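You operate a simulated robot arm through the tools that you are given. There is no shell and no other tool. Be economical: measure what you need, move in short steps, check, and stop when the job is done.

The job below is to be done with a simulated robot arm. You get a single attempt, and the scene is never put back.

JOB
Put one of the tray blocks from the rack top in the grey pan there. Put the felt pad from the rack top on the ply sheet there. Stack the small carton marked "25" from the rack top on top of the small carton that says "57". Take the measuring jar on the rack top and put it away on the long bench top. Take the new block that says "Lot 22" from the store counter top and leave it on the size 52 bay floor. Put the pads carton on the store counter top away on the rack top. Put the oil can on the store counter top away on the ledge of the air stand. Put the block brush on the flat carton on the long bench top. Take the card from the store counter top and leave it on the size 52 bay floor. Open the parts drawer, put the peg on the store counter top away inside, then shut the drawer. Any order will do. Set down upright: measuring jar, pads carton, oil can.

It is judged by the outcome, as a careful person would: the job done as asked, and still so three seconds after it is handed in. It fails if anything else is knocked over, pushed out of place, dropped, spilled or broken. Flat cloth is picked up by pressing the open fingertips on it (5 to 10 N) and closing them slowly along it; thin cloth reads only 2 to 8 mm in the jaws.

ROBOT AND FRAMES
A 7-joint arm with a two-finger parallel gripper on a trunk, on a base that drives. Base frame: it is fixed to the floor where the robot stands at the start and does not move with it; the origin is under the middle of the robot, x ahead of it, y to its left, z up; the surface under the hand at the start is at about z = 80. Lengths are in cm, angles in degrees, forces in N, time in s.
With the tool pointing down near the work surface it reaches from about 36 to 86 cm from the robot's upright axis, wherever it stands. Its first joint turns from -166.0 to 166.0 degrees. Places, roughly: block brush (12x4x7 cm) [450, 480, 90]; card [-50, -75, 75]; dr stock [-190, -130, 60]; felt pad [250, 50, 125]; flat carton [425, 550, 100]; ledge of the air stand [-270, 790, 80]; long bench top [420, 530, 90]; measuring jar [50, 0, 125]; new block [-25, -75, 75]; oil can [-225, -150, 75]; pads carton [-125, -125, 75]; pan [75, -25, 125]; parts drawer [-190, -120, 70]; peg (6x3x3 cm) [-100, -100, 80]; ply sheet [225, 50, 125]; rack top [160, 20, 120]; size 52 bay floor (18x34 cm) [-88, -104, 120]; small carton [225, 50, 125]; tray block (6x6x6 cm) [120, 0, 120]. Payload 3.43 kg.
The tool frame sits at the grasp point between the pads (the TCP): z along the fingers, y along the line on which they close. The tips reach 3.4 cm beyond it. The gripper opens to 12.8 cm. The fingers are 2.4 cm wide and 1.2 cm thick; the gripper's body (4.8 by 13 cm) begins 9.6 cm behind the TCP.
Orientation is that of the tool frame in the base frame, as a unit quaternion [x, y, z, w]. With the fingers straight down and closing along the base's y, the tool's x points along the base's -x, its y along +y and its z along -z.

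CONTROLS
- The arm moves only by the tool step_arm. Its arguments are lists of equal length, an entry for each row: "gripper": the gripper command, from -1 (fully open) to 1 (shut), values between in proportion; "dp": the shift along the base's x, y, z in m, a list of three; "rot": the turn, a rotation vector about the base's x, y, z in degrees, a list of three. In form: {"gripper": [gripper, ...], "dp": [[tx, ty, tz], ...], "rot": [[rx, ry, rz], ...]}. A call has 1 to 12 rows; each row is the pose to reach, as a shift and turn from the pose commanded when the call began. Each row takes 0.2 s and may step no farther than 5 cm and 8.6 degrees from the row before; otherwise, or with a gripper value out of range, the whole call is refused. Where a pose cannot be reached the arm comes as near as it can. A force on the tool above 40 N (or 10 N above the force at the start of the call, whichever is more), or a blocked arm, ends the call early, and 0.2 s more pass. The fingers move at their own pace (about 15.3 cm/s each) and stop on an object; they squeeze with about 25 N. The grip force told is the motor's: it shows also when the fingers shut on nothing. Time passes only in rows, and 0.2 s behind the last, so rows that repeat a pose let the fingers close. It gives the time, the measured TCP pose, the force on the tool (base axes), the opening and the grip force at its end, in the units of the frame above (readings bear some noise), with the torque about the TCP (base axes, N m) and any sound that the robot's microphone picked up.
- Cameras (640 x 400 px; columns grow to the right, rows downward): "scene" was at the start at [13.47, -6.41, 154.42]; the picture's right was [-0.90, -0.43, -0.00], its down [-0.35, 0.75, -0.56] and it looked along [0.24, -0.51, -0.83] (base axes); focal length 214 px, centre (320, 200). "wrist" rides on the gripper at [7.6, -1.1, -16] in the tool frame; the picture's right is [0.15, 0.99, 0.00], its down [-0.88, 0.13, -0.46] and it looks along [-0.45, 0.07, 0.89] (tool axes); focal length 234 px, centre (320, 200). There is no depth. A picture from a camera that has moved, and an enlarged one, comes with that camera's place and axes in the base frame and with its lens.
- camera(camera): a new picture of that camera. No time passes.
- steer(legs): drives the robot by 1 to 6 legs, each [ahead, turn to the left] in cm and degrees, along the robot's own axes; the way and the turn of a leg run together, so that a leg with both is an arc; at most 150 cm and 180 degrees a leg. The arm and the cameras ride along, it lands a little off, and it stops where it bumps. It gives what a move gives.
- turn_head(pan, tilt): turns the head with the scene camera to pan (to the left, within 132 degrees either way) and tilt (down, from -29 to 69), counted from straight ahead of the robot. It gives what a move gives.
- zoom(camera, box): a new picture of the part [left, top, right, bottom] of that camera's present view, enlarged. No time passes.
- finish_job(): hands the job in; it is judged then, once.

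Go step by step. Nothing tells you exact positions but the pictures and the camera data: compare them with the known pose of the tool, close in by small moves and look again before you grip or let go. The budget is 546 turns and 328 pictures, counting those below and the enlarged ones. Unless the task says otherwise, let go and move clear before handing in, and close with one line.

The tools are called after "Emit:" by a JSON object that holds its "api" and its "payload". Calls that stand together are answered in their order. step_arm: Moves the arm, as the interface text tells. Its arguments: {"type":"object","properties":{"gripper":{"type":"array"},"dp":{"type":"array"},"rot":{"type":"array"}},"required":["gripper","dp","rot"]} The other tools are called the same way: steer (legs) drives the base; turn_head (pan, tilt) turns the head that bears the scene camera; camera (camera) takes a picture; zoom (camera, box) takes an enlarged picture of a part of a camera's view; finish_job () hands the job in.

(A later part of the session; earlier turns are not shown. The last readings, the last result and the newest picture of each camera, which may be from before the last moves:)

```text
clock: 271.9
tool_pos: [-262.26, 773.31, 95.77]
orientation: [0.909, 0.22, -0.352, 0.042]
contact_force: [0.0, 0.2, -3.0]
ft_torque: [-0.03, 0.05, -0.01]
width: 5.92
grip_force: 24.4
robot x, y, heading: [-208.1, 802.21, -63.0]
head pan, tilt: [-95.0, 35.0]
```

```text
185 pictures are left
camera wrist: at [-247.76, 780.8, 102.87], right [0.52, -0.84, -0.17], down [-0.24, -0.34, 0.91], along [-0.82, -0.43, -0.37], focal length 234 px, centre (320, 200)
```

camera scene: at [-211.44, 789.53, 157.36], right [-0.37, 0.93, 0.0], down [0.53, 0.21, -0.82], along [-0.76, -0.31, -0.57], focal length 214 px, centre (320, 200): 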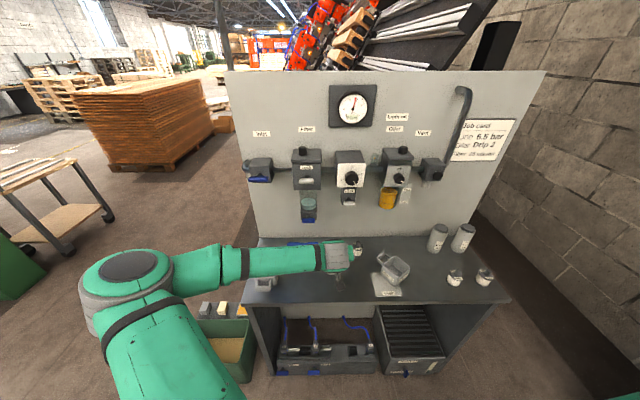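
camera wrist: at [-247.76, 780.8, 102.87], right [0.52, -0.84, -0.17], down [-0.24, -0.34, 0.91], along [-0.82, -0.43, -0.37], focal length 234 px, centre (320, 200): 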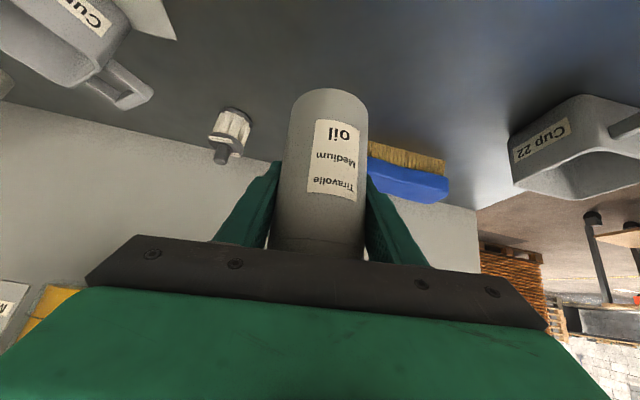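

Emit:
{"api": "step_arm", "payload": {"gripper": [1, 1, 1, 1, 1, 1, 1, 1], "dp": [[0, 0, -0.03], [0, 0, -0.06], [0, 0, -0.08], [0, 0, -0.086], [0, 0, -0.09], [0, 0, -0.094], [0, 0, -0.097], [0, 0, -0.1]], "rot": [[0, 0, 0], [0, 0, 0], [0, 0, 0], [0, 0, 0], [0, 0, 0], [0, 0, 0], [0, 0, 0], [0, 0, 0]]}}

Emit:
{"api": "zoom", "payload": {"camera": "scene", "box": [240, 220, 440, 320]}}

```text
clock: 273.7
tool_pos: [-261.98, 773.06, 86.02]
orientation: [0.909, 0.22, -0.353, 0.041]
contact_force: [-3.0, 0.5, 20.3]
ft_torque: [-0.4, -0.47, -0.02]
width: 5.93
grip_force: 25.1
robot x, y, heading: [-207.94, 802.18, -63.0]
head pan, tilt: [-95.0, 35.0]
```

```text
3.20 times, centred on (340, 270) of scene
camera zoom: at [-211.41, 789.56, 157.36], right [-0.37, 0.93, 0.0], down [0.53, 0.21, -0.82], along [-0.76, -0.31, -0.57], focal length 686 px, centre (256, -24)
```

zoom: 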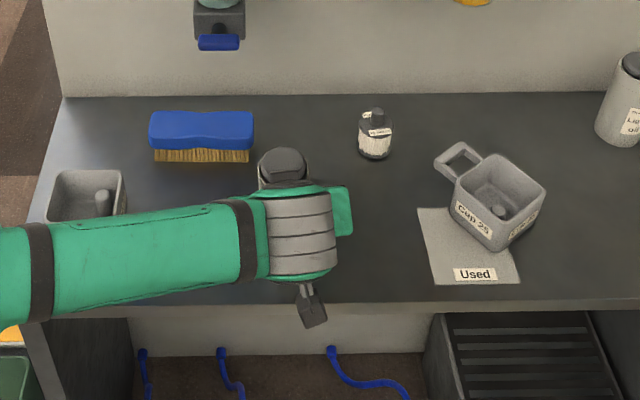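

Contact. I open and withdraw along the tool axis.

Emit:
{"api": "step_arm", "payload": {"gripper": [0, -0.3, -0.6, -0.6, -0.6, -0.6, -0.6, -0.6, -0.6], "dp": [[0, 0, 0.001], [0, 0, 0.001], [0, 0, 0.001], [0.018, 0.007, 0.024], [0.042, 0.016, 0.054], [0.066, 0.025, 0.085], [0.07, 0.027, 0.13], [0.07, 0.027, 0.175], [0.07, 0.027, 0.22]], "rot": [[0, 0, 0], [0, 0, 0], [0, 0, 0], [0, 0, 0], [0, 0, 0], [0, 0, 0], [0, 0, 0], [0, 0, 0], [0, 0, 0]]}}

Emit:
{"api": "camera", "payload": {"camera": "scene"}}

```text
clock: 275.7
tool_pos: [-254.76, 775.5, 108.11]
orientation: [0.909, 0.219, -0.352, 0.041]
contact_force: [-1.1, 0.2, 0.5]
ft_torque: [0.0, -0.01, -0.02]
width: 10.25
grip_force: 0.0
robot x, y, heading: [-208.17, 801.95, -63.0]
head pan, tilt: [-95.0, 35.0]
```

```text
183 pictures are left
camera scene: at [-211.45, 789.51, 157.36], right [-0.37, 0.93, 0.0], down [0.53, 0.21, -0.82], along [-0.76, -0.31, -0.57], focal length 214 px, centre (320, 200)
```

scene: 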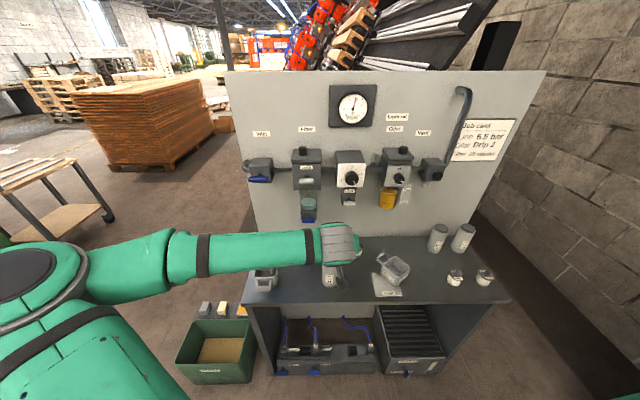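

The oil can stands upright on the ledge. I raise the hand and start back the same way to fetch the pads carton.

Emit:
{"api": "step_arm", "payload": {"gripper": [-0.6, -0.6, -0.6, -0.6, -0.6, -0.6, -0.6, -0.6], "dp": [[0.01, 0.004, 0.045], [0.02, 0.008, 0.09], [0.02, 0.008, 0.135], [0.02, 0.008, 0.18], [0.02, 0.008, 0.22], [0.02, 0.008, 0.26], [0.02, 0.008, 0.3], [0.02, 0.008, 0.34]], "rot": [[0, 0, 0], [0, 0, 0], [0, 0, 0], [0, 0, 0], [0, 0, 0], [0, 0, 0], [0, 0, 0], [0, 0, 0]]}}

Emit:
{"api": "zoom", "payload": {"camera": "scene", "box": [240, 220, 440, 320]}}

Emit:
{"api": "steer", "payload": {"legs": [[125, 0], [0, -88]]}}

Emit:
{"api": "turn_head", "payload": {"pan": 0, "tilt": 25}}

Emit:
{"api": "camera", "payload": {"camera": "scene"}}

```text
clock: 277.5
tool_pos: [-252.88, 776.07, 141.06]
orientation: [0.911, 0.225, -0.345, 0.023]
contact_force: [0.7, -0.9, -0.6]
ft_torque: [-0.01, 0.04, 0.01]
width: 10.21
grip_force: 0.1
robot x, y, heading: [-207.96, 801.86, -63.0]
head pan, tilt: [-95.0, 35.0]
```

```text
3.20 times, centred on (340, 270) of scene
camera zoom: at [-211.43, 789.52, 157.36], right [-0.37, 0.93, 0.0], down [0.53, 0.21, -0.82], along [-0.76, -0.31, -0.57], focal length 686 px, centre (256, -24)
```

zoom: 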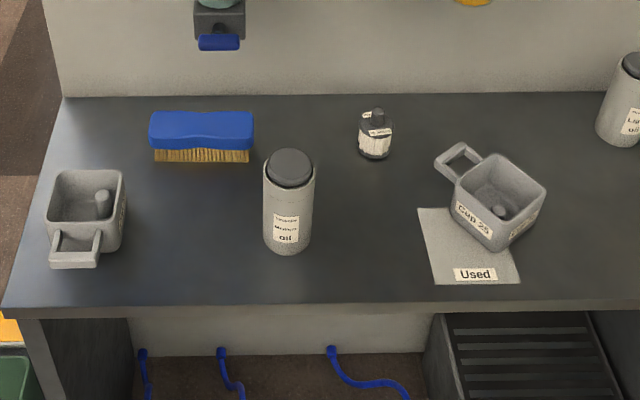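

```text
clock: 287.1
tool_pos: [-192.82, 721.28, 142.04]
orientation: [0.872, -0.336, -0.301, -0.189]
contact_force: [0.0, -0.7, 0.0]
ft_torque: [0.08, 0.02, -0.02]
width: 10.23
grip_force: 0.0
robot x, y, heading: [-153.48, 688.86, -122.4]
head pan, tilt: [-95.0, 35.0]
stopped in leg 2: the robot was blocked; the commanded pose is now the measured one
```

```text
clock: 288.8
tool_pos: [-193.0, 721.33, 142.02]
orientation: [0.872, -0.335, -0.303, -0.188]
contact_force: [0.6, -1.2, -0.5]
ft_torque: [-0.02, -0.01, -0.01]
width: 10.24
grip_force: 0.2
robot x, y, heading: [-153.51, 689.02, -122.0]
head pan, tilt: [0.0, 25.0]
```

```text
181 pictures are left
camera scene: at [-163.87, 672.29, 158.93], right [-0.85, 0.53, 0.0], down [0.23, 0.36, -0.91], along [-0.48, -0.77, -0.42], focal length 214 px, centre (320, 200)
```

scene: 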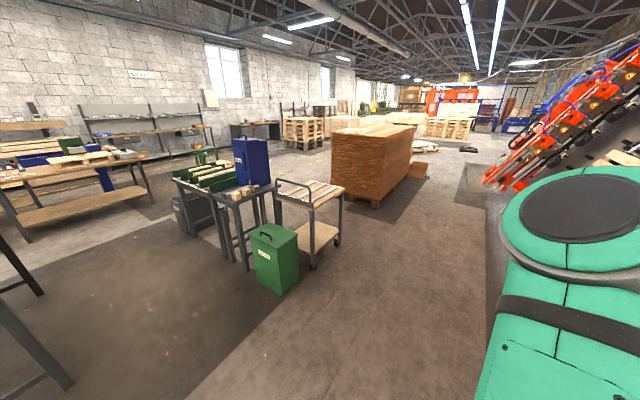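

The base's rear touched the table leg; I pull ahead and check that table.

Emit:
{"api": "steer", "payload": {"legs": [[40, 0]]}}

Emit:
{"api": "turn_head", "payload": {"pan": 130, "tilt": 20}}

Emit:
{"api": "camera", "payload": {"camera": "scene"}}

```text
clock: 291.3
tool_pos: [-214.23, 687.26, 141.78]
orientation: [0.873, -0.332, -0.304, -0.186]
contact_force: [-1.0, -0.3, -0.2]
ft_torque: [0.02, 0.0, 0.01]
width: 10.26
grip_force: 0.0
robot x, y, heading: [-174.52, 655.38, -122.1]
head pan, tilt: [0.0, 25.0]
```

```text
clock: 293.4
tool_pos: [-214.19, 687.31, 141.96]
orientation: [0.874, -0.332, -0.303, -0.187]
contact_force: [0.1, -0.7, -0.2]
ft_torque: [0.01, 0.01, 0.0]
width: 10.23
grip_force: 0.1
robot x, y, heading: [-174.69, 655.41, -122.2]
head pan, tilt: [130.0, 20.0]
```

```text
180 pictures are left
camera scene: at [-170.83, 647.62, 159.75], right [0.14, -0.99, 0.0], down [-0.34, -0.05, -0.94], along [0.93, 0.13, -0.34], focal length 214 px, centre (320, 200)
```

scene: 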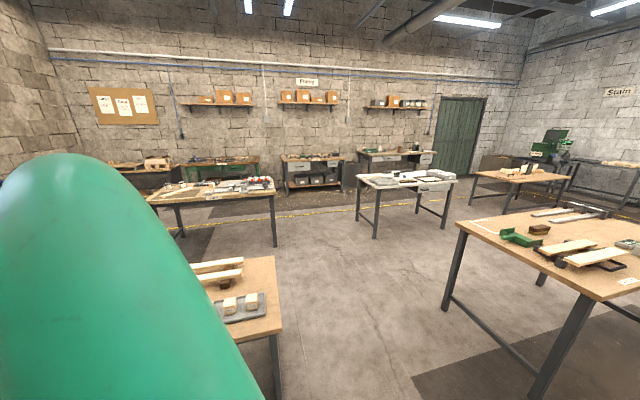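

The table looks undisturbed. I continue back by the trolley gap.

Emit:
{"api": "steer", "payload": {"legs": [[0, -32], [150, 0], [34, 0], [0, 64], [110, 0]]}}

Emit:
{"api": "turn_head", "payload": {"pan": 0, "tilt": 25}}

Emit:
{"api": "camera", "payload": {"camera": "scene"}}

```text
clock: 312.7
tool_pos: [-392.73, 473.31, 141.95]
orientation: [0.93, -0.091, -0.342, -0.101]
contact_force: [0.6, 0.5, 0.0]
ft_torque: [0.0, -0.02, -0.02]
width: 10.23
grip_force: 0.0
robot x, y, heading: [-342.3, 465.74, -91.8]
head pan, tilt: [130.0, 20.0]
```

```text
clock: 314.8
tool_pos: [-392.78, 473.25, 141.82]
orientation: [0.93, -0.092, -0.342, -0.101]
contact_force: [0.4, 0.6, -1.3]
ft_torque: [0.02, -0.01, -0.03]
width: 10.24
grip_force: 0.1
robot x, y, heading: [-342.16, 465.65, -91.6]
head pan, tilt: [0.0, 25.0]
```

```text
179 pictures are left
camera scene: at [-342.69, 445.99, 158.94], right [-1.0, 0.03, 0.0], down [0.01, 0.42, -0.91], along [-0.02, -0.91, -0.42], focal length 214 px, centre (320, 200)
```

scene: 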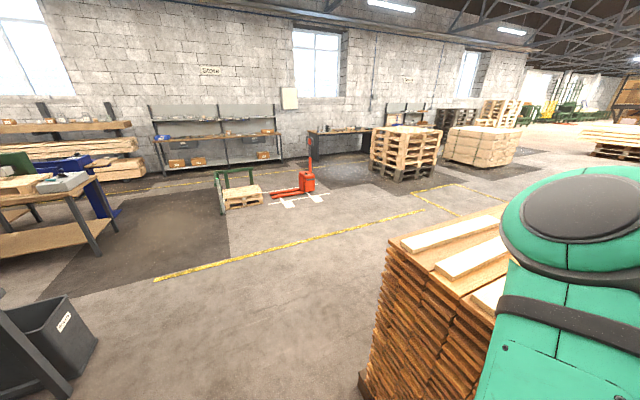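

Emit:
{"api": "steer", "payload": {"legs": [[0, 10], [125, 0], [0, -26], [150, 0], [150, 0], [35, 0]]}}

Emit:
{"api": "camera", "payload": {"camera": "scene"}}

```text
clock: 339.2
tool_pos: [-467.15, 44.78, 141.82]
orientation: [0.908, -0.221, -0.324, -0.148]
contact_force: [-0.5, -0.1, -0.4]
ft_torque: [-0.03, 0.0, 0.01]
width: 10.24
grip_force: 0.1
robot x, y, heading: [-420.44, 23.25, -107.6]
head pan, tilt: [0.0, 25.0]
```

```text
178 pictures are left
camera scene: at [-426.59, 4.68, 158.94], right [-0.95, 0.3, 0.0], down [0.13, 0.4, -0.91], along [-0.28, -0.86, -0.42], focal length 214 px, centre (320, 200)
```

scene: 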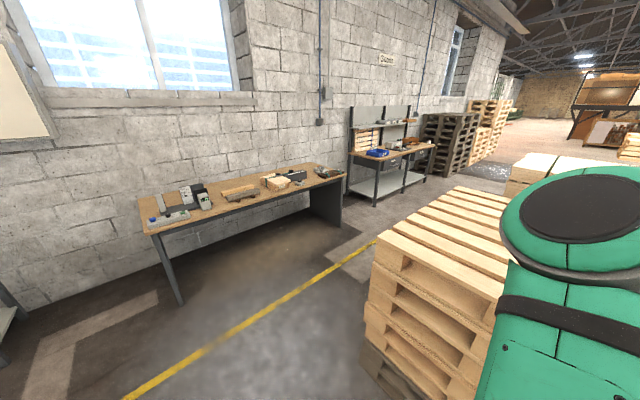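

Emit:
{"api": "steer", "payload": {"legs": [[0, 60], [145, 0], [0, 58], [150, 0], [0, 16]]}}

Emit:
{"api": "turn_head", "payload": {"pan": -90, "tilt": 40}}

Emit:
{"api": "camera", "payload": {"camera": "scene"}}

Emit:
{"api": "camera", "payload": {"camera": "wrist"}}

```text
clock: 360.4
tool_pos: [-157.24, -96.81, 141.82]
orientation: [0.539, 0.764, -0.257, 0.246]
contact_force: [-0.3, -0.3, 0.2]
ft_torque: [0.02, -0.02, 0.01]
width: 10.22
grip_force: 0.1
robot x, y, heading: [-176.34, -49.44, 29.4]
head pan, tilt: [0.0, 25.0]
```

```text
clock: 362.0
tool_pos: [-157.14, -96.88, 141.95]
orientation: [0.54, 0.763, -0.257, 0.246]
contact_force: [0.6, -1.1, -0.2]
ft_torque: [0.04, -0.01, -0.01]
width: 10.25
grip_force: 0.0
robot x, y, heading: [-176.52, -49.42, 29.5]
head pan, tilt: [-90.0, 40.0]
```

```text
177 pictures are left
camera scene: at [-163.19, -51.71, 156.61], right [-0.87, -0.49, 0.0], down [-0.32, 0.56, -0.77], along [0.38, -0.67, -0.64], focal length 214 px, centre (320, 200)
```

scene: 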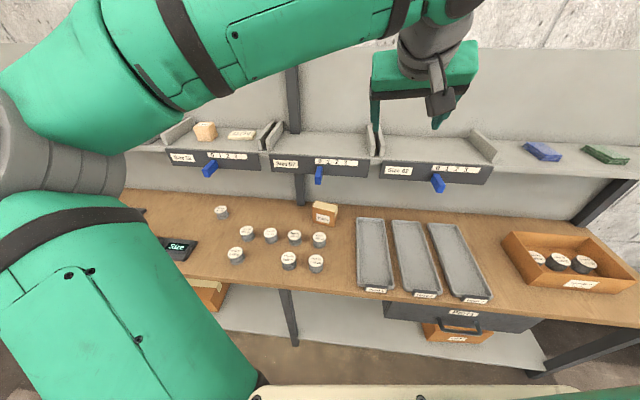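

```text
176 pictures are left
camera wrist: at [-162.11, -81.35, 149.03], right [0.9, 0.39, -0.22], down [0.34, -0.28, 0.9], along [0.29, -0.88, -0.38], focal length 234 px, centre (320, 200)
```

wrist: 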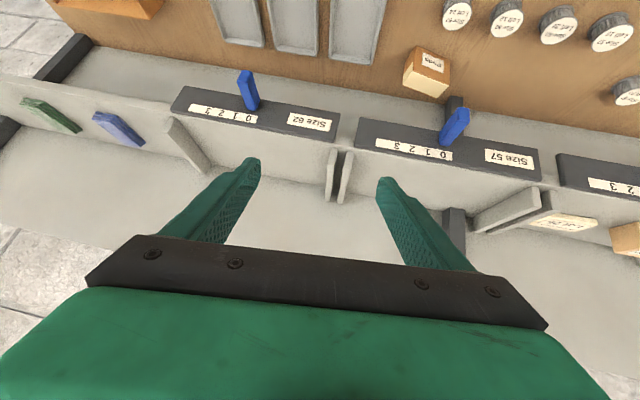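

Emit:
{"api": "zoom", "payload": {"camera": "scene", "box": [270, 180, 390, 280]}}

```text
4.00 times, centred on (330, 230) of scene
camera zoom: at [-163.19, -51.71, 156.61], right [-0.87, -0.49, 0.0], down [-0.32, 0.56, -0.77], along [0.38, -0.67, -0.64], focal length 858 px, centre (280, 80)
```

zoom: 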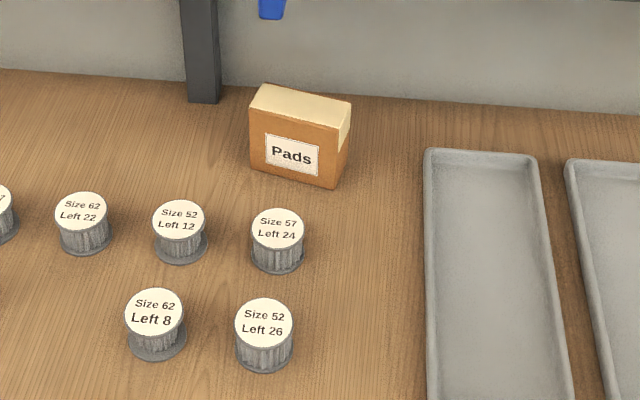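

Carton: ~10.7 wide x 4.8 deep x 9.6 tall, centre (-128.4,-118.1), width axis at ~13°. I shuffle ~11 cm closer to the counter.

Emit:
{"api": "steer", "payload": {"legs": [[0, -2.4], [26, -25], [26, 25], [-48, 0]]}}

Emit:
{"api": "camera", "payload": {"camera": "scene"}}

```text
clock: 368.2
tool_pos: [-152.7, -106.57, 141.83]
orientation: [0.556, 0.751, -0.262, 0.241]
contact_force: [-0.3, 0.6, 0.7]
ft_torque: [0.01, -0.01, 0.02]
width: 10.24
grip_force: 0.1
robot x, y, heading: [-169.76, -58.34, 27.0]
head pan, tilt: [-90.0, 40.0]
```

```text
174 pictures are left
camera scene: at [-156.89, -61.27, 156.6], right [-0.89, -0.45, 0.0], down [-0.29, 0.57, -0.77], along [0.35, -0.68, -0.64], focal length 214 px, centre (320, 200)
```

scene: 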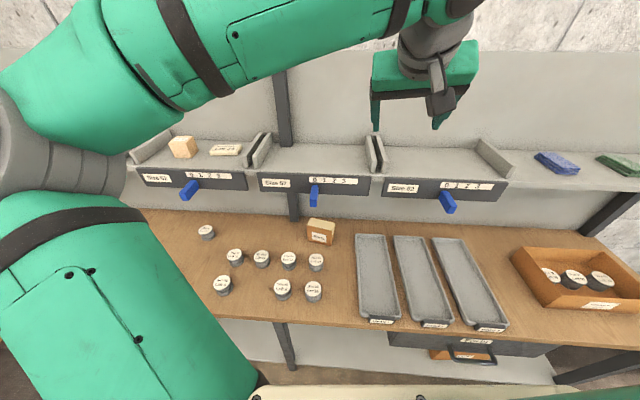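

Emit:
{"api": "step_arm", "payload": {"gripper": [-1, -1, -1, -1, -1, -1, -1, -1, -1], "dp": [[0, 0, -0.04], [0, 0, -0.085], [0, 0, -0.13], [0, 0, -0.175], [0, 0, -0.22], [0, 0, -0.265], [0, 0, -0.31], [0, 0, -0.35], [0, 0, -0.38]], "rot": [[-0.6, -1, -0.2], [-1.2, -2, -0.4], [-1.8, -3, -0.5], [-2.4, -4, -0.7], [-3, -5, -0.9], [-3.6, -6, -1], [-4.2, -7, -1.2], [-5.1, -8.6, -1.4], [-5.1, -8.6, -1.4]]}}

Emit:
{"api": "camera", "payload": {"camera": "scene"}}

Emit:
{"api": "camera", "payload": {"camera": "wrist"}}

```text
clock: 370.2
tool_pos: [-152.85, -106.72, 103.67]
orientation: [0.572, 0.712, -0.257, 0.318]
contact_force: [-0.2, 0.0, -0.6]
ft_torque: [-0.01, 0.0, 0.0]
width: 12.83
grip_force: 0.0
robot x, y, heading: [-170.08, -58.4, 27.1]
head pan, tilt: [-90.0, 40.0]
```

```text
173 pictures are left
camera scene: at [-156.9, -61.27, 156.61], right [-0.89, -0.45, 0.0], down [-0.29, 0.57, -0.77], along [0.35, -0.68, -0.64], focal length 214 px, centre (320, 200)
```

scene: 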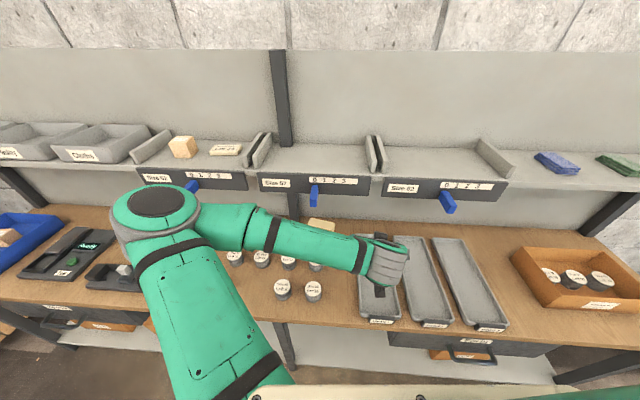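

```text
172 pictures are left
camera wrist: at [-157.7, -90.5, 108.67], right [0.94, 0.31, -0.11], down [0.18, -0.21, 0.96], along [0.27, -0.93, -0.26], focal length 234 px, centre (320, 200)
```

wrist: 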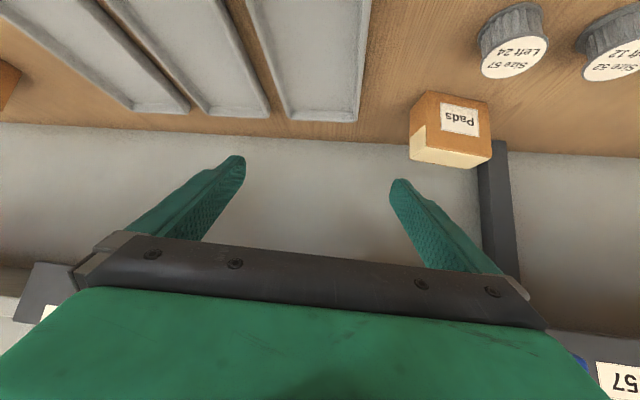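

Emit:
{"api": "step_arm", "payload": {"gripper": [-1, -1, -1, -1, -1, -1, -1], "dp": [[0.04, 0.0, -0.01], [0.08, 0.0, -0.02], [0.12, 0.0, -0.035], [0.16, 0.0, -0.05], [0.195, -0.005, -0.065], [0.222, -0.02, -0.085], [0.222, -0.02, -0.085]], "rot": [[0, 0, 0], [0, 0, 0], [0, 0, 0], [0, 0, 0], [0, 0, 0], [0, 0, 0], [0, 0, 0]]}}

Emit:
{"api": "camera", "payload": {"camera": "wrist"}}

Emit:
{"api": "camera", "payload": {"camera": "scene"}}

```text
clock: 371.8
tool_pos: [-130.68, -108.53, 95.34]
orientation: [0.571, 0.713, -0.255, 0.318]
contact_force: [0.1, -1.1, 0.0]
ft_torque: [-0.02, -0.01, -0.01]
width: 12.82
grip_force: 0.1
robot x, y, heading: [-170.22, -58.25, 27.1]
head pan, tilt: [-90.0, 40.0]
```

```text
171 pictures are left
camera wrist: at [-135.46, -92.22, 100.35], right [0.94, 0.31, -0.11], down [0.18, -0.21, 0.96], along [0.27, -0.93, -0.26], focal length 234 px, centre (320, 200)
```

wrist: 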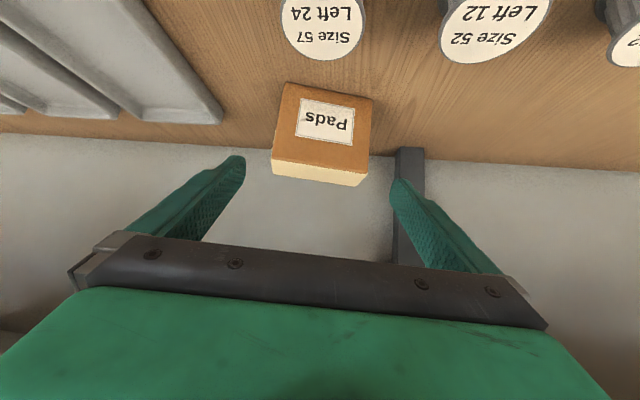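

```text
170 pictures are left
camera scene: at [-156.88, -61.27, 156.6], right [-0.89, -0.45, 0.0], down [-0.29, 0.57, -0.77], along [0.35, -0.68, -0.64], focal length 214 px, centre (320, 200)
```

scene: 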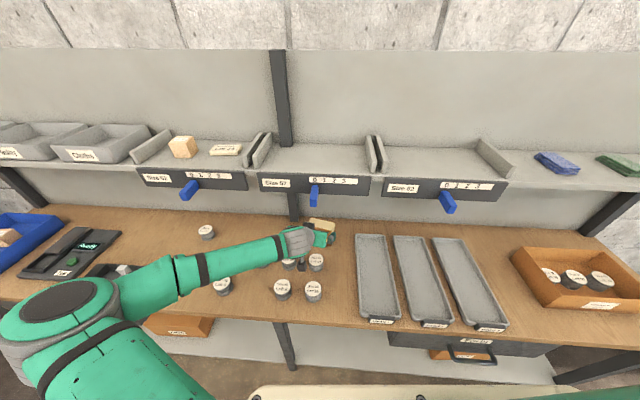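

Emit:
{"api": "step_arm", "payload": {"gripper": [-1, -1, -1], "dp": [[0.005, -0.022, -0.022], [0.01, -0.045, -0.044], [0.012, -0.055, -0.053]], "rot": [[0, 0, -1], [0, 0, -2], [0, 0, -2]]}}

Emit:
{"api": "camera", "payload": {"camera": "wrist"}}

```text
clock: 372.6
tool_pos: [-129.44, -114.03, 89.95]
orientation: [0.584, 0.702, -0.261, 0.314]
contact_force: [0.1, -1.0, -0.7]
ft_torque: [-0.02, 0.0, -0.01]
width: 12.78
grip_force: 0.0
robot x, y, heading: [-170.1, -58.45, 27.1]
head pan, tilt: [-90.0, 40.0]
```

```text
169 pictures are left
camera wrist: at [-133.64, -97.65, 95.09], right [0.95, 0.28, -0.11], down [0.17, -0.22, 0.96], along [0.24, -0.94, -0.26], focal length 234 px, centre (320, 200)
```

wrist: 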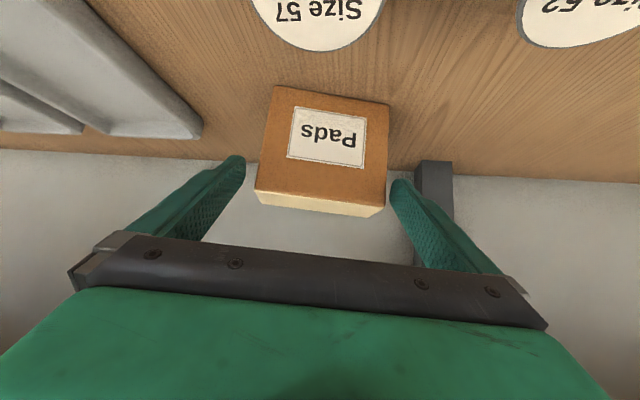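

Tight but aligned; I shift 3 mm to the right and advance slowly.

Emit:
{"api": "step_arm", "payload": {"gripper": [-1, -1, -1, -1], "dp": [[0.003, 0.001, 0], [0.006, -0.012, -0.013], [0.009, -0.026, -0.026], [0.012, -0.04, -0.039]], "rot": [[0, 0, 0], [0, 0, 0], [0, 0, 0], [0, 0, 0]]}}

Emit:
{"api": "camera", "payload": {"camera": "wrist"}}

```text
clock: 373.6
tool_pos: [-128.22, -117.98, 86.16]
orientation: [0.584, 0.702, -0.261, 0.312]
contact_force: [-0.7, 0.7, -0.6]
ft_torque: [-0.03, 0.0, 0.02]
width: 12.79
grip_force: 0.0
robot x, y, heading: [-170.39, -58.75, 27.1]
head pan, tilt: [-90.0, 40.0]
```

```text
168 pictures are left
camera wrist: at [-132.51, -101.6, 91.15], right [0.95, 0.28, -0.11], down [0.17, -0.22, 0.96], along [0.24, -0.94, -0.26], focal length 234 px, centre (320, 200)
```

wrist: 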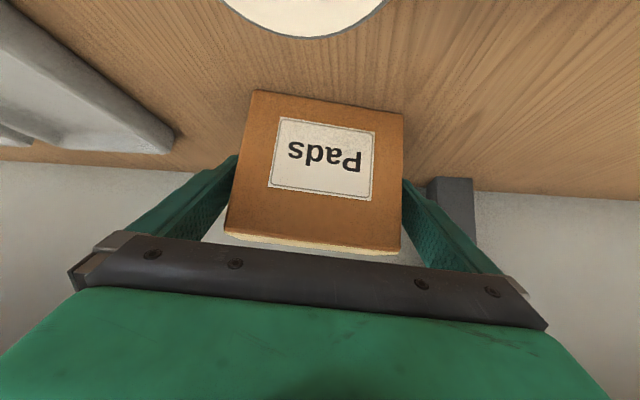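

No contact; the carton is between the fingers. I close on it.

Emit:
{"api": "step_arm", "payload": {"gripper": [-0.6, 0, 1, 1], "dp": [[0, 0, 0], [0, 0, 0], [0, 0, 0], [0, 0, 0]], "rot": [[0, 0, 0], [0, 0, 0], [0, 0, 0], [0, 0, 0]]}}

Emit:
{"api": "camera", "payload": {"camera": "wrist"}}

```text
clock: 374.6
tool_pos: [-128.21, -117.94, 86.12]
orientation: [0.583, 0.702, -0.261, 0.313]
contact_force: [-1.0, 0.0, 0.0]
ft_torque: [-0.08, 0.17, -0.05]
width: 11.0
grip_force: 24.8
robot x, y, heading: [-169.97, -58.8, 27.2]
head pan, tilt: [-90.0, 40.0]
```

```text
167 pictures are left
camera wrist: at [-132.52, -101.6, 91.17], right [0.95, 0.28, -0.11], down [0.17, -0.22, 0.96], along [0.24, -0.94, -0.26], focal length 234 px, centre (320, 200)
```

wrist: 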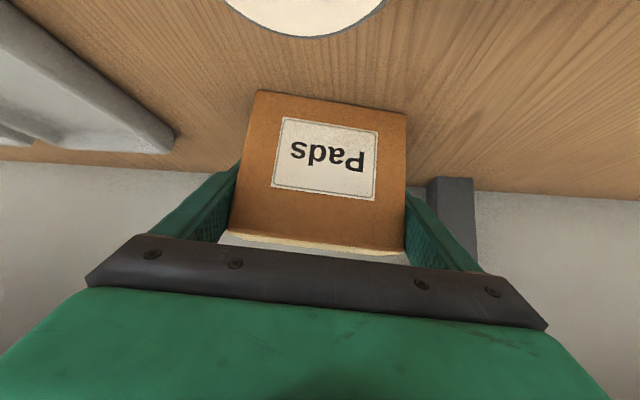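

Emit:
{"api": "step_arm", "payload": {"gripper": [1, 1, 1, 1, 1, 1, 1, 1, 1], "dp": [[-0.006, 0.013, 0.02], [-0.013, 0.026, 0.04], [-0.022, 0.044, 0.06], [-0.032, 0.062, 0.08], [-0.045, 0.089, 0.097], [-0.06, 0.12, 0.115], [-0.075, 0.15, 0.135], [-0.088, 0.175, 0.165], [-0.095, 0.19, 0.205]], "rot": [[0, 0, 0], [0, 0, 0], [0, 0, 0], [0, 0, 0], [0, 0, 0], [0, 0, 0], [0, 0, 0], [0, 0, 0], [0, 0, 0]]}}

Emit:
{"api": "camera", "payload": {"camera": "scene"}}

Emit:
{"api": "camera", "payload": {"camera": "wrist"}}

```text
clock: 376.6
tool_pos: [-137.48, -98.99, 106.72]
orientation: [0.584, 0.703, -0.261, 0.312]
contact_force: [-0.8, -0.5, -2.9]
ft_torque: [-0.01, 0.05, -0.04]
width: 10.99
grip_force: 25.3
robot x, y, heading: [-169.99, -58.47, 27.1]
head pan, tilt: [-90.0, 40.0]
```

```text
166 pictures are left
camera scene: at [-156.86, -61.29, 156.6], right [-0.89, -0.45, 0.0], down [-0.29, 0.57, -0.77], along [0.35, -0.68, -0.64], focal length 214 px, centre (320, 200)
```

scene: 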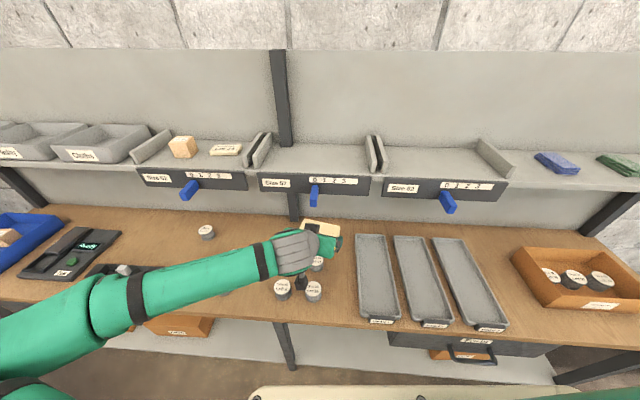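

```text
165 pictures are left
camera wrist: at [-141.82, -82.56, 111.76], right [0.95, 0.28, -0.11], down [0.17, -0.22, 0.96], along [0.24, -0.94, -0.26], focal length 234 px, centre (320, 200)
```

wrist: 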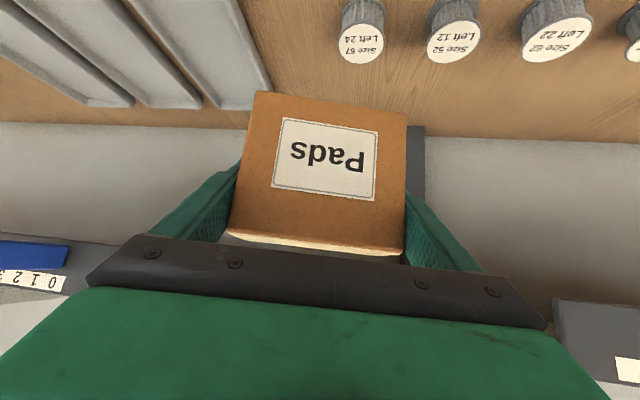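

The carton is held. I raise it to 138 and drive forward along the aisle toward the rack, easing away from the line of furniture.

Emit:
{"api": "step_arm", "payload": {"gripper": [1, 1, 1, 1, 1, 1, 1, 1], "dp": [[0, 0, 0.04], [0, 0, 0.08], [0, 0, 0.12], [0, 0, 0.16], [0, 0, 0.2], [0, 0, 0.24], [0, 0, 0.28], [0, 0, 0.31]], "rot": [[0, 0, 0], [0, 0, 0], [0, 0, 0], [0, 0, 0], [0, 0, 0], [0, 0, 0], [0, 0, 0], [0, 0, 0]]}}

Emit:
{"api": "steer", "payload": {"legs": [[60, 15], [60, -15], [40, 0]]}}

Emit:
{"api": "turn_head", "payload": {"pan": -40, "tilt": 25}}

Emit:
{"api": "camera", "payload": {"camera": "scene"}}

```text
clock: 378.4
tool_pos: [-137.75, -99.04, 137.66]
orientation: [0.584, 0.702, -0.261, 0.313]
contact_force: [0.8, -0.5, -2.8]
ft_torque: [-0.02, 0.02, 0.0]
width: 10.98
grip_force: 25.3
robot x, y, heading: [-170.04, -58.77, 27.0]
head pan, tilt: [-90.0, 40.0]
```

```text
clock: 386.9
tool_pos: [-3.83, -12.92, 137.61]
orientation: [0.585, 0.701, -0.262, 0.312]
contact_force: [0.1, -0.1, -2.2]
ft_torque: [0.01, -0.01, -0.02]
width: 10.98
grip_force: 24.7
robot x, y, heading: [-36.06, 27.63, 27.0]
head pan, tilt: [-90.0, 40.0]
```

```text
clock: 388.1
tool_pos: [-3.87, -12.9, 137.78]
orientation: [0.584, 0.702, -0.262, 0.313]
contact_force: [-0.2, 0.4, -2.3]
ft_torque: [-0.03, 0.0, 0.03]
width: 11.02
grip_force: 25.1
robot x, y, heading: [-35.78, 28.09, 27.1]
head pan, tilt: [-40.0, 25.0]
```

```text
164 pictures are left
camera scene: at [-17.69, 30.43, 158.93], right [-0.23, -0.97, 0.0], down [-0.41, 0.1, -0.91], along [0.88, -0.21, -0.42], focal length 214 px, centre (320, 200)
```

scene: 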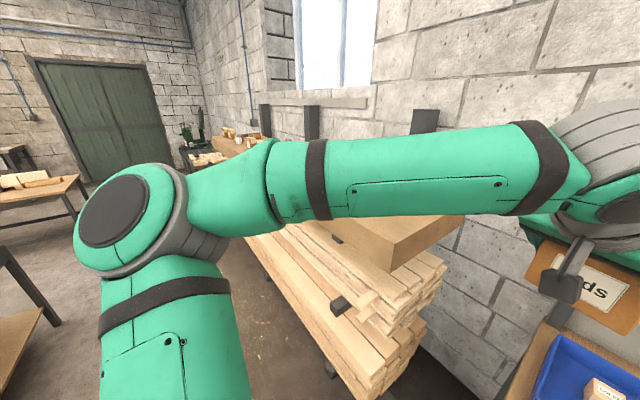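

Emit:
{"api": "steer", "payload": {"legs": [[45, -10], [45, 10]]}}

Emit:
{"api": "turn_head", "payload": {"pan": -50, "tilt": 30}}

Emit:
{"api": "camera", "payload": {"camera": "scene"}}

Emit:
{"api": "turn_head", "payload": {"pan": -110, "tilt": 35}}

Emit:
{"api": "camera", "payload": {"camera": "scene"}}

```text
clock: 393.1
tool_pos: [80.07, 21.09, 137.69]
orientation: [0.584, 0.703, -0.261, 0.313]
contact_force: [0.3, -0.4, -2.8]
ft_torque: [0.0, 0.0, 0.02]
width: 10.99
grip_force: 24.5
robot x, y, heading: [47.67, 61.38, 27.1]
head pan, tilt: [-40.0, 25.0]
```

```text
clock: 393.8
tool_pos: [80.01, 21.16, 137.62]
orientation: [0.584, 0.703, -0.26, 0.313]
contact_force: [0.0, -0.7, -2.0]
ft_torque: [-0.01, 0.0, 0.0]
width: 11.03
grip_force: 25.0
robot x, y, heading: [47.77, 61.5, 27.1]
head pan, tilt: [-50.0, 30.0]
```

```text
163 pictures are left
camera scene: at [65.44, 62.9, 158.14], right [-0.39, -0.92, 0.0], down [-0.46, 0.19, -0.87], along [0.8, -0.34, -0.5], focal length 214 px, centre (320, 200)
```

scene: 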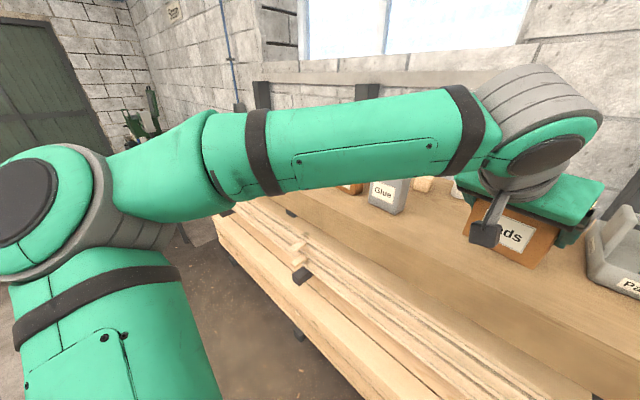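

```text
clock: 395.1
tool_pos: [80.18, 21.16, 137.71]
orientation: [0.584, 0.702, -0.261, 0.313]
contact_force: [0.4, -0.7, -2.8]
ft_torque: [-0.03, 0.0, 0.01]
width: 11.01
grip_force: 25.0
robot x, y, heading: [47.84, 61.83, 27.1]
head pan, tilt: [-110.0, 35.0]
```

```text
162 pictures are left
camera scene: at [58.19, 57.68, 157.36], right [-0.99, -0.12, 0.0], down [-0.07, 0.57, -0.82], along [0.1, -0.81, -0.57], focal length 214 px, centre (320, 200)
```

scene: 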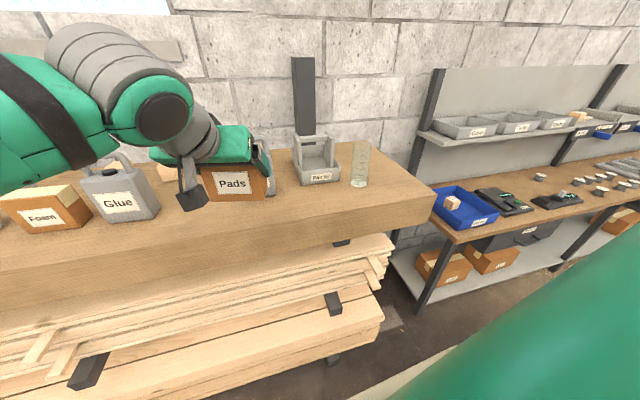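

Emit:
{"api": "zoom", "payload": {"camera": "scene", "box": [0, 120, 260, 260]}}

Emit:
{"api": "zoom", "payload": {"camera": "scene", "box": [260, 110, 420, 220]}}

Emit:
{"api": "turn_head", "payload": {"pan": -75, "tilt": 20}}

Emit:
{"api": "camera", "payload": {"camera": "scene"}}

```text
2.46 times, centred on (130, 190) of scene
camera zoom: at [58.19, 57.68, 157.36], right [-0.99, -0.12, 0.0], down [-0.07, 0.57, -0.82], along [0.1, -0.81, -0.57], focal length 528 px, centre (788, 225)
```

zoom: 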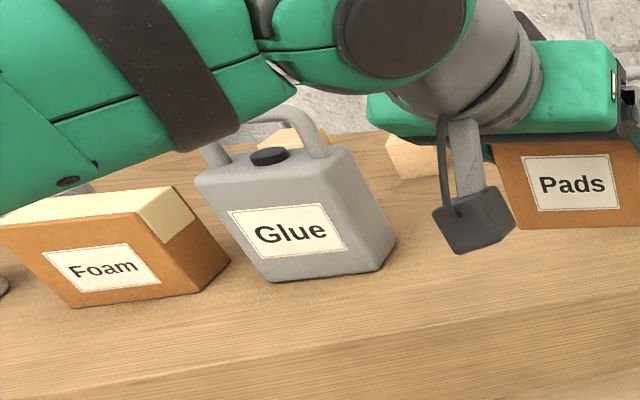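

```text
3.64 times, centred on (340, 165) of scene
camera zoom: at [58.19, 57.68, 157.36], right [-0.99, -0.12, 0.0], down [-0.07, 0.57, -0.82], along [0.1, -0.81, -0.57], focal length 780 px, centre (247, 327)
```

zoom: 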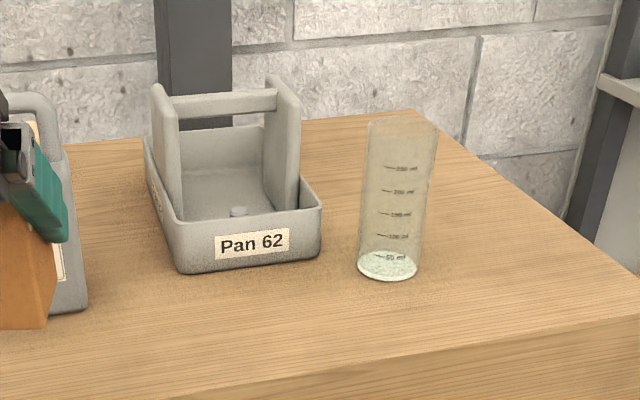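

```text
clock: 396.1
tool_pos: [80.1, 21.09, 137.76]
orientation: [0.584, 0.702, -0.261, 0.313]
contact_force: [-0.8, -0.1, -2.2]
ft_torque: [0.0, 0.0, 0.01]
width: 10.99
grip_force: 25.1
robot x, y, heading: [47.93, 61.53, 27.2]
head pan, tilt: [-75.0, 20.0]
```

```text
159 pictures are left
camera scene: at [63.34, 59.5, 159.74], right [-0.74, -0.67, 0.0], down [-0.23, 0.25, -0.94], along [0.63, -0.7, -0.34], focal length 214 px, centre (320, 200)
```

scene: 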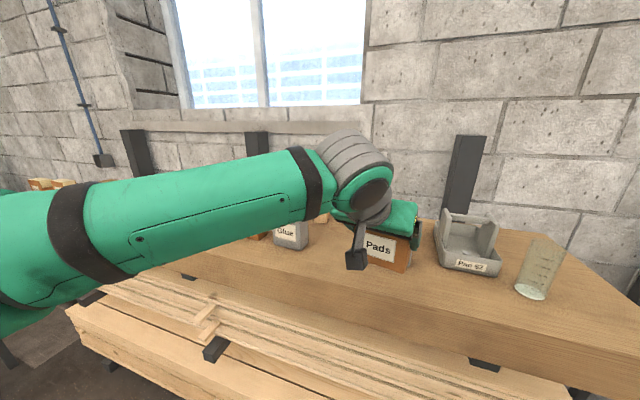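

Emit:
{"api": "camera", "payload": {"camera": "wrist"}}

```text
158 pictures are left
camera wrist: at [75.83, 37.57, 142.71], right [0.95, 0.28, -0.11], down [0.17, -0.22, 0.96], along [0.24, -0.94, -0.26], focal length 234 px, centre (320, 200)
```

wrist: 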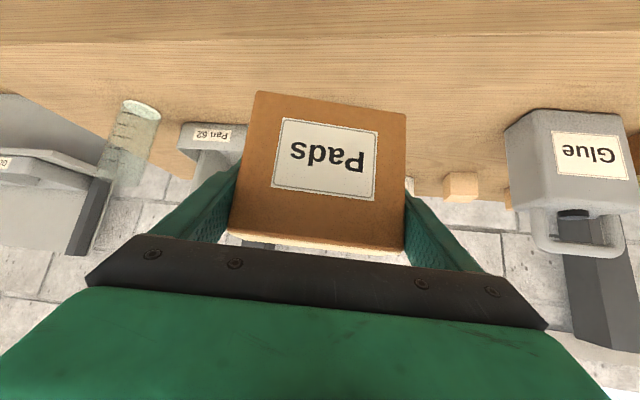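

Rack top here: jar, Pan 62, a grey tin hidden behind the carton, a loose block, Glue tin, Foam carton. I look at the left half for a free spot before choosing; drive on 80 cm.

Emit:
{"api": "steer", "payload": {"legs": [[80, 0]]}}

Emit:
{"api": "turn_head", "payload": {"pan": -110, "tilt": 30}}

Emit:
{"api": "camera", "payload": {"camera": "scene"}}

Emit:
{"api": "camera", "payload": {"camera": "wrist"}}

Emit:
{"api": "turn_head", "payload": {"pan": -40, "tilt": 25}}

Emit:
{"api": "camera", "payload": {"camera": "scene"}}

```text
clock: 400.4
tool_pos: [150.57, 57.45, 137.66]
orientation: [0.581, 0.705, -0.26, 0.314]
contact_force: [0.1, 0.5, -3.2]
ft_torque: [0.0, -0.03, 0.03]
width: 11.01
grip_force: 24.8
robot x, y, heading: [118.04, 97.72, 27.4]
head pan, tilt: [-75.0, 20.0]
```

```text
clock: 401.4
tool_pos: [150.5, 57.6, 137.67]
orientation: [0.581, 0.705, -0.26, 0.314]
contact_force: [-1.0, 0.6, -1.8]
ft_torque: [0.0, 0.02, 0.0]
width: 10.99
grip_force: 25.2
robot x, y, heading: [117.74, 97.9, 27.3]
head pan, tilt: [-110.0, 30.0]
```

```text
157 pictures are left
camera scene: at [128.45, 93.69, 158.14], right [-0.99, -0.13, 0.0], down [-0.07, 0.5, -0.87], along [0.11, -0.86, -0.5], focal length 214 px, centre (320, 200)
```

scene: 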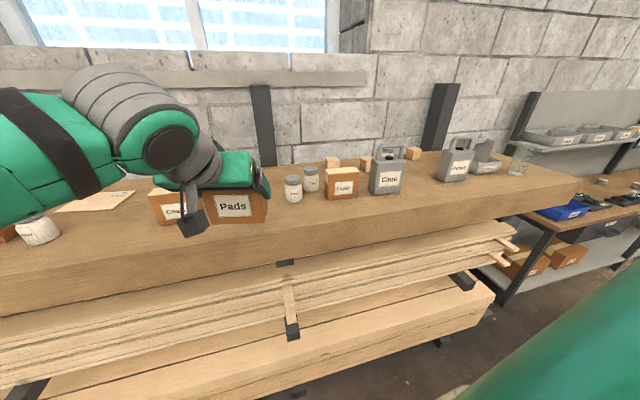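

```text
156 pictures are left
camera wrist: at [146.18, 73.93, 142.71], right [0.95, 0.28, -0.11], down [0.18, -0.22, 0.96], along [0.25, -0.93, -0.26], focal length 234 px, centre (320, 200)
```

wrist: 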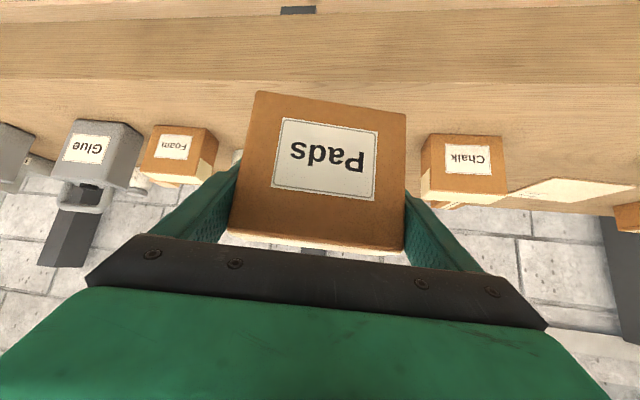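

```text
clock: 402.8
tool_pos: [150.49, 57.55, 137.77]
orientation: [0.581, 0.704, -0.26, 0.314]
contact_force: [0.6, 0.7, -2.0]
ft_torque: [0.0, 0.0, 0.02]
width: 11.01
grip_force: 25.4
robot x, y, heading: [118.03, 97.33, 27.2]
head pan, tilt: [-40.0, 25.0]
```

```text
155 pictures are left
camera scene: at [136.26, 100.65, 158.94], right [-0.22, -0.98, 0.0], down [-0.41, 0.09, -0.91], along [0.88, -0.2, -0.42], focal length 214 px, centre (320, 200)
```

scene: 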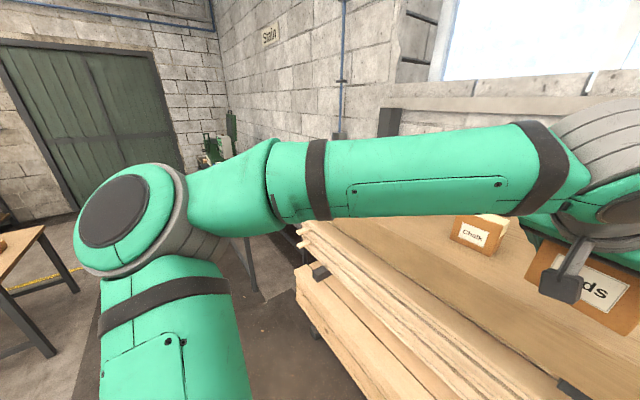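

Right below the hand there is a ~25 cm gap on the rack between the Chalk carton and the white jars. I square the carton with the rack and move it over that gap.

Emit:
{"api": "step_arm", "payload": {"gripper": [1, 1, 1, 1, 1, 1], "dp": [[0.014, -0.028, 0], [0.028, -0.056, 0], [0.042, -0.085, 0], [0.056, -0.113, 0], [0.068, -0.141, 0], [0.068, -0.141, -0.02]], "rot": [[0, 0, 3], [0, 0, 6], [0, 0, 9], [0, 0, 12], [0, 0, 15], [0, 0, 15]]}}

Emit:
{"api": "turn_head", "payload": {"pan": -85, "tilt": 30}}

Emit:
{"api": "camera", "payload": {"camera": "scene"}}

Emit:
{"api": "camera", "payload": {"camera": "wrist"}}

```text
clock: 404.2
tool_pos: [158.03, 43.64, 135.08]
orientation: [0.478, 0.78, -0.226, 0.335]
contact_force: [0.8, -0.1, -1.9]
ft_torque: [-0.05, -0.02, 0.02]
width: 10.97
grip_force: 25.2
robot x, y, heading: [118.16, 98.02, 27.6]
head pan, tilt: [-40.0, 25.0]
```

```text
clock: 405.3
tool_pos: [157.81, 43.51, 134.7]
orientation: [0.481, 0.78, -0.225, 0.332]
contact_force: [0.1, 0.5, -1.2]
ft_torque: [-0.03, -0.05, 0.0]
width: 10.99
grip_force: 25.6
robot x, y, heading: [117.88, 98.36, 27.5]
head pan, tilt: [-85.0, 30.0]
```

```text
154 pictures are left
camera scene: at [132.13, 95.02, 158.14], right [-0.84, -0.54, 0.0], down [-0.27, 0.42, -0.87], along [0.47, -0.73, -0.5], focal length 214 px, centre (320, 200)
```

scene: 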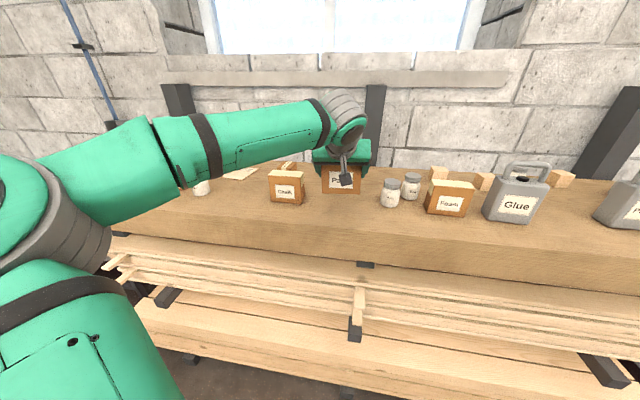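

```text
153 pictures are left
camera wrist: at [149.45, 58.1, 139.99], right [0.84, 0.52, -0.14], down [0.26, -0.17, 0.95], along [0.47, -0.84, -0.28], focal length 234 px, centre (320, 200)
```

wrist: 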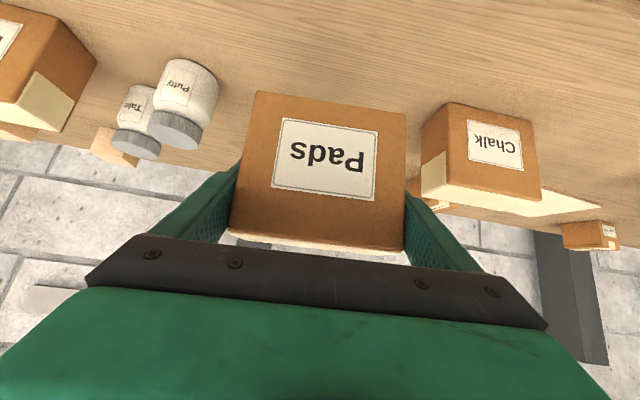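

Emit:
{"api": "step_arm", "payload": {"gripper": [1, 1, 1, 1, 1, 1, 1, 1], "dp": [[-0.007, -0.0035, -0.02], [-0.007, -0.0035, -0.04], [-0.007, -0.0035, -0.06], [-0.007, -0.0035, -0.07], [-0.007, -0.0035, -0.076], [-0.007, -0.0035, -0.08], [-0.007, -0.0035, -0.084], [-0.007, -0.0035, -0.088]], "rot": [[-0.3, -0.1, 0], [-0.6, -0.3, 0], [-0.9, -0.44, 0], [-0.9, -0.44, 0], [-0.9, -0.44, 0], [-0.9, -0.44, 0], [-0.9, -0.44, 0], [-0.9, -0.44, 0]]}}

Emit:
{"api": "zoom", "payload": {"camera": "scene", "box": [240, 110, 440, 260]}}

```text
clock: 407.1
tool_pos: [156.73, 43.1, 126.75]
orientation: [0.483, 0.772, -0.222, 0.35]
contact_force: [-0.2, -1.2, -2.0]
ft_torque: [0.0, -0.02, 0.03]
width: 10.99
grip_force: 25.4
robot x, y, heading: [118.32, 97.7, 26.9]
head pan, tilt: [-85.0, 30.0]
```

```text
2.67 times, centred on (340, 185) of scene
camera zoom: at [132.13, 95.02, 158.14], right [-0.84, -0.54, 0.0], down [-0.27, 0.42, -0.87], along [0.46, -0.73, -0.5], focal length 572 px, centre (267, 240)
```

zoom: 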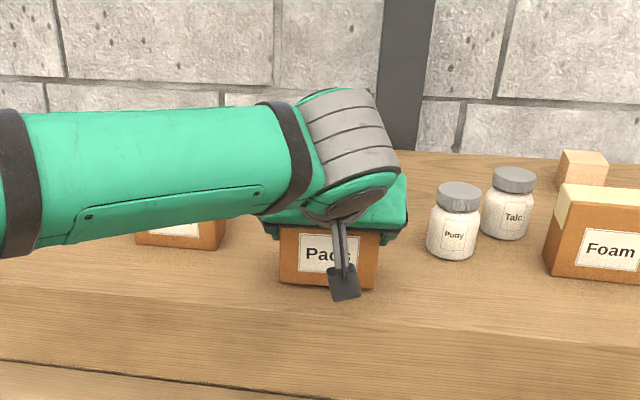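

Emit:
{"api": "step_arm", "payload": {"gripper": [1, 1, 1, 1, 1], "dp": [[0, 0, -0.004], [0, 0, -0.007], [0, 0, -0.01], [0, 0, -0.013], [0, 0, -0.016]], "rot": [[0, 0, 0], [0, 0, 0], [0, 0, 0], [0, 0, 0], [0, 0, 0]]}}

Emit:
{"api": "zoom", "payload": {"camera": "scene", "box": [240, 110, 440, 260]}}

```text
clock: 408.3
tool_pos: [156.71, 42.99, 125.54]
orientation: [0.482, 0.77, -0.222, 0.355]
contact_force: [0.0, 0.7, 27.5]
ft_torque: [-0.21, -0.22, 0.34]
width: 10.98
grip_force: 25.0
robot x, y, heading: [118.03, 97.93, 27.7]
head pan, tilt: [-85.0, 30.0]
```

```text
2.67 times, centred on (340, 185) of scene
camera zoom: at [132.08, 95.09, 158.15], right [-0.84, -0.54, 0.0], down [-0.27, 0.42, -0.87], along [0.46, -0.73, -0.5], focal length 572 px, centre (267, 240)
```

zoom: 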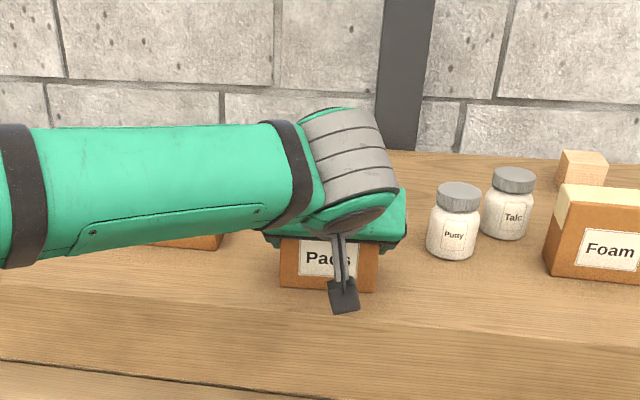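

Contact; I relax, open and withdraw along the tool axis.

Emit:
{"api": "step_arm", "payload": {"gripper": [0.1, -0.5, -1, -1, -1, -1, -1, -1, -1], "dp": [[0, 0, 0.003], [0, 0, 0.004], [0, 0, 0.004], [-0.007, 0.014, 0.018], [-0.018, 0.036, 0.038], [-0.03, 0.06, 0.062], [-0.042, 0.084, 0.085], [-0.045, 0.09, 0.13], [-0.045, 0.09, 0.17]], "rot": [[0, 0, 0], [0, 0, 0], [0, 0, 0], [0, 0, 0], [0, 0, 0], [0, 0, 0], [0, 0, 0], [0, 0, 0], [0, 0, 0]]}}

Emit:
{"api": "camera", "payload": {"camera": "wrist"}}

Emit:
{"api": "camera", "payload": {"camera": "scene"}}

```text
clock: 410.3
tool_pos: [152.59, 51.88, 141.23]
orientation: [0.479, 0.777, -0.231, 0.337]
contact_force: [-0.4, 0.4, 0.1]
ft_torque: [-0.01, -0.01, 0.03]
width: 12.79
grip_force: 0.1
robot x, y, heading: [117.96, 98.05, 27.2]
head pan, tilt: [-85.0, 30.0]
```

```text
150 pictures are left
camera wrist: at [144.28, 66.72, 146.29], right [0.84, 0.52, -0.15], down [0.26, -0.15, 0.95], along [0.47, -0.84, -0.26], focal length 234 px, centre (320, 200)
```

wrist: 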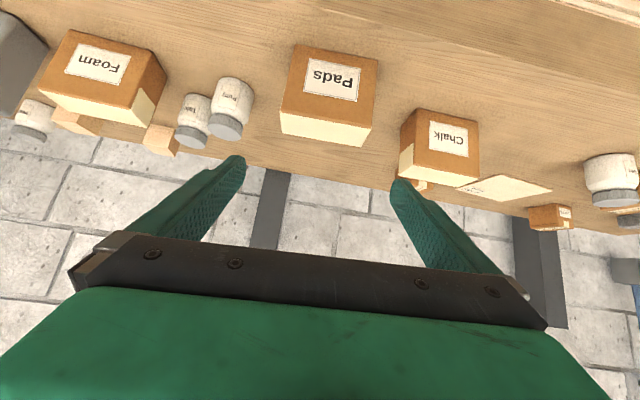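

```text
149 pictures are left
camera scene: at [132.12, 95.03, 158.14], right [-0.84, -0.54, 0.0], down [-0.27, 0.42, -0.87], along [0.46, -0.73, -0.5], focal length 214 px, centre (320, 200)
```

scene: 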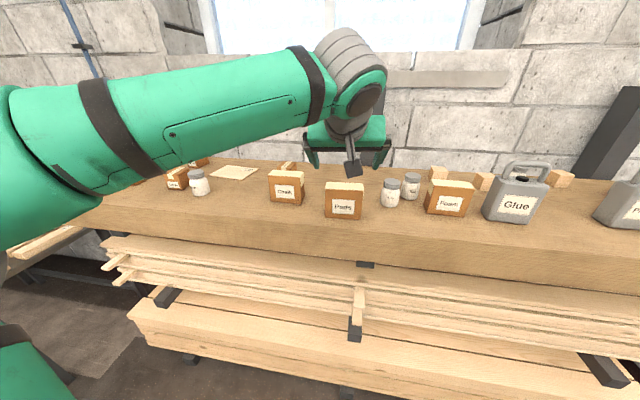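

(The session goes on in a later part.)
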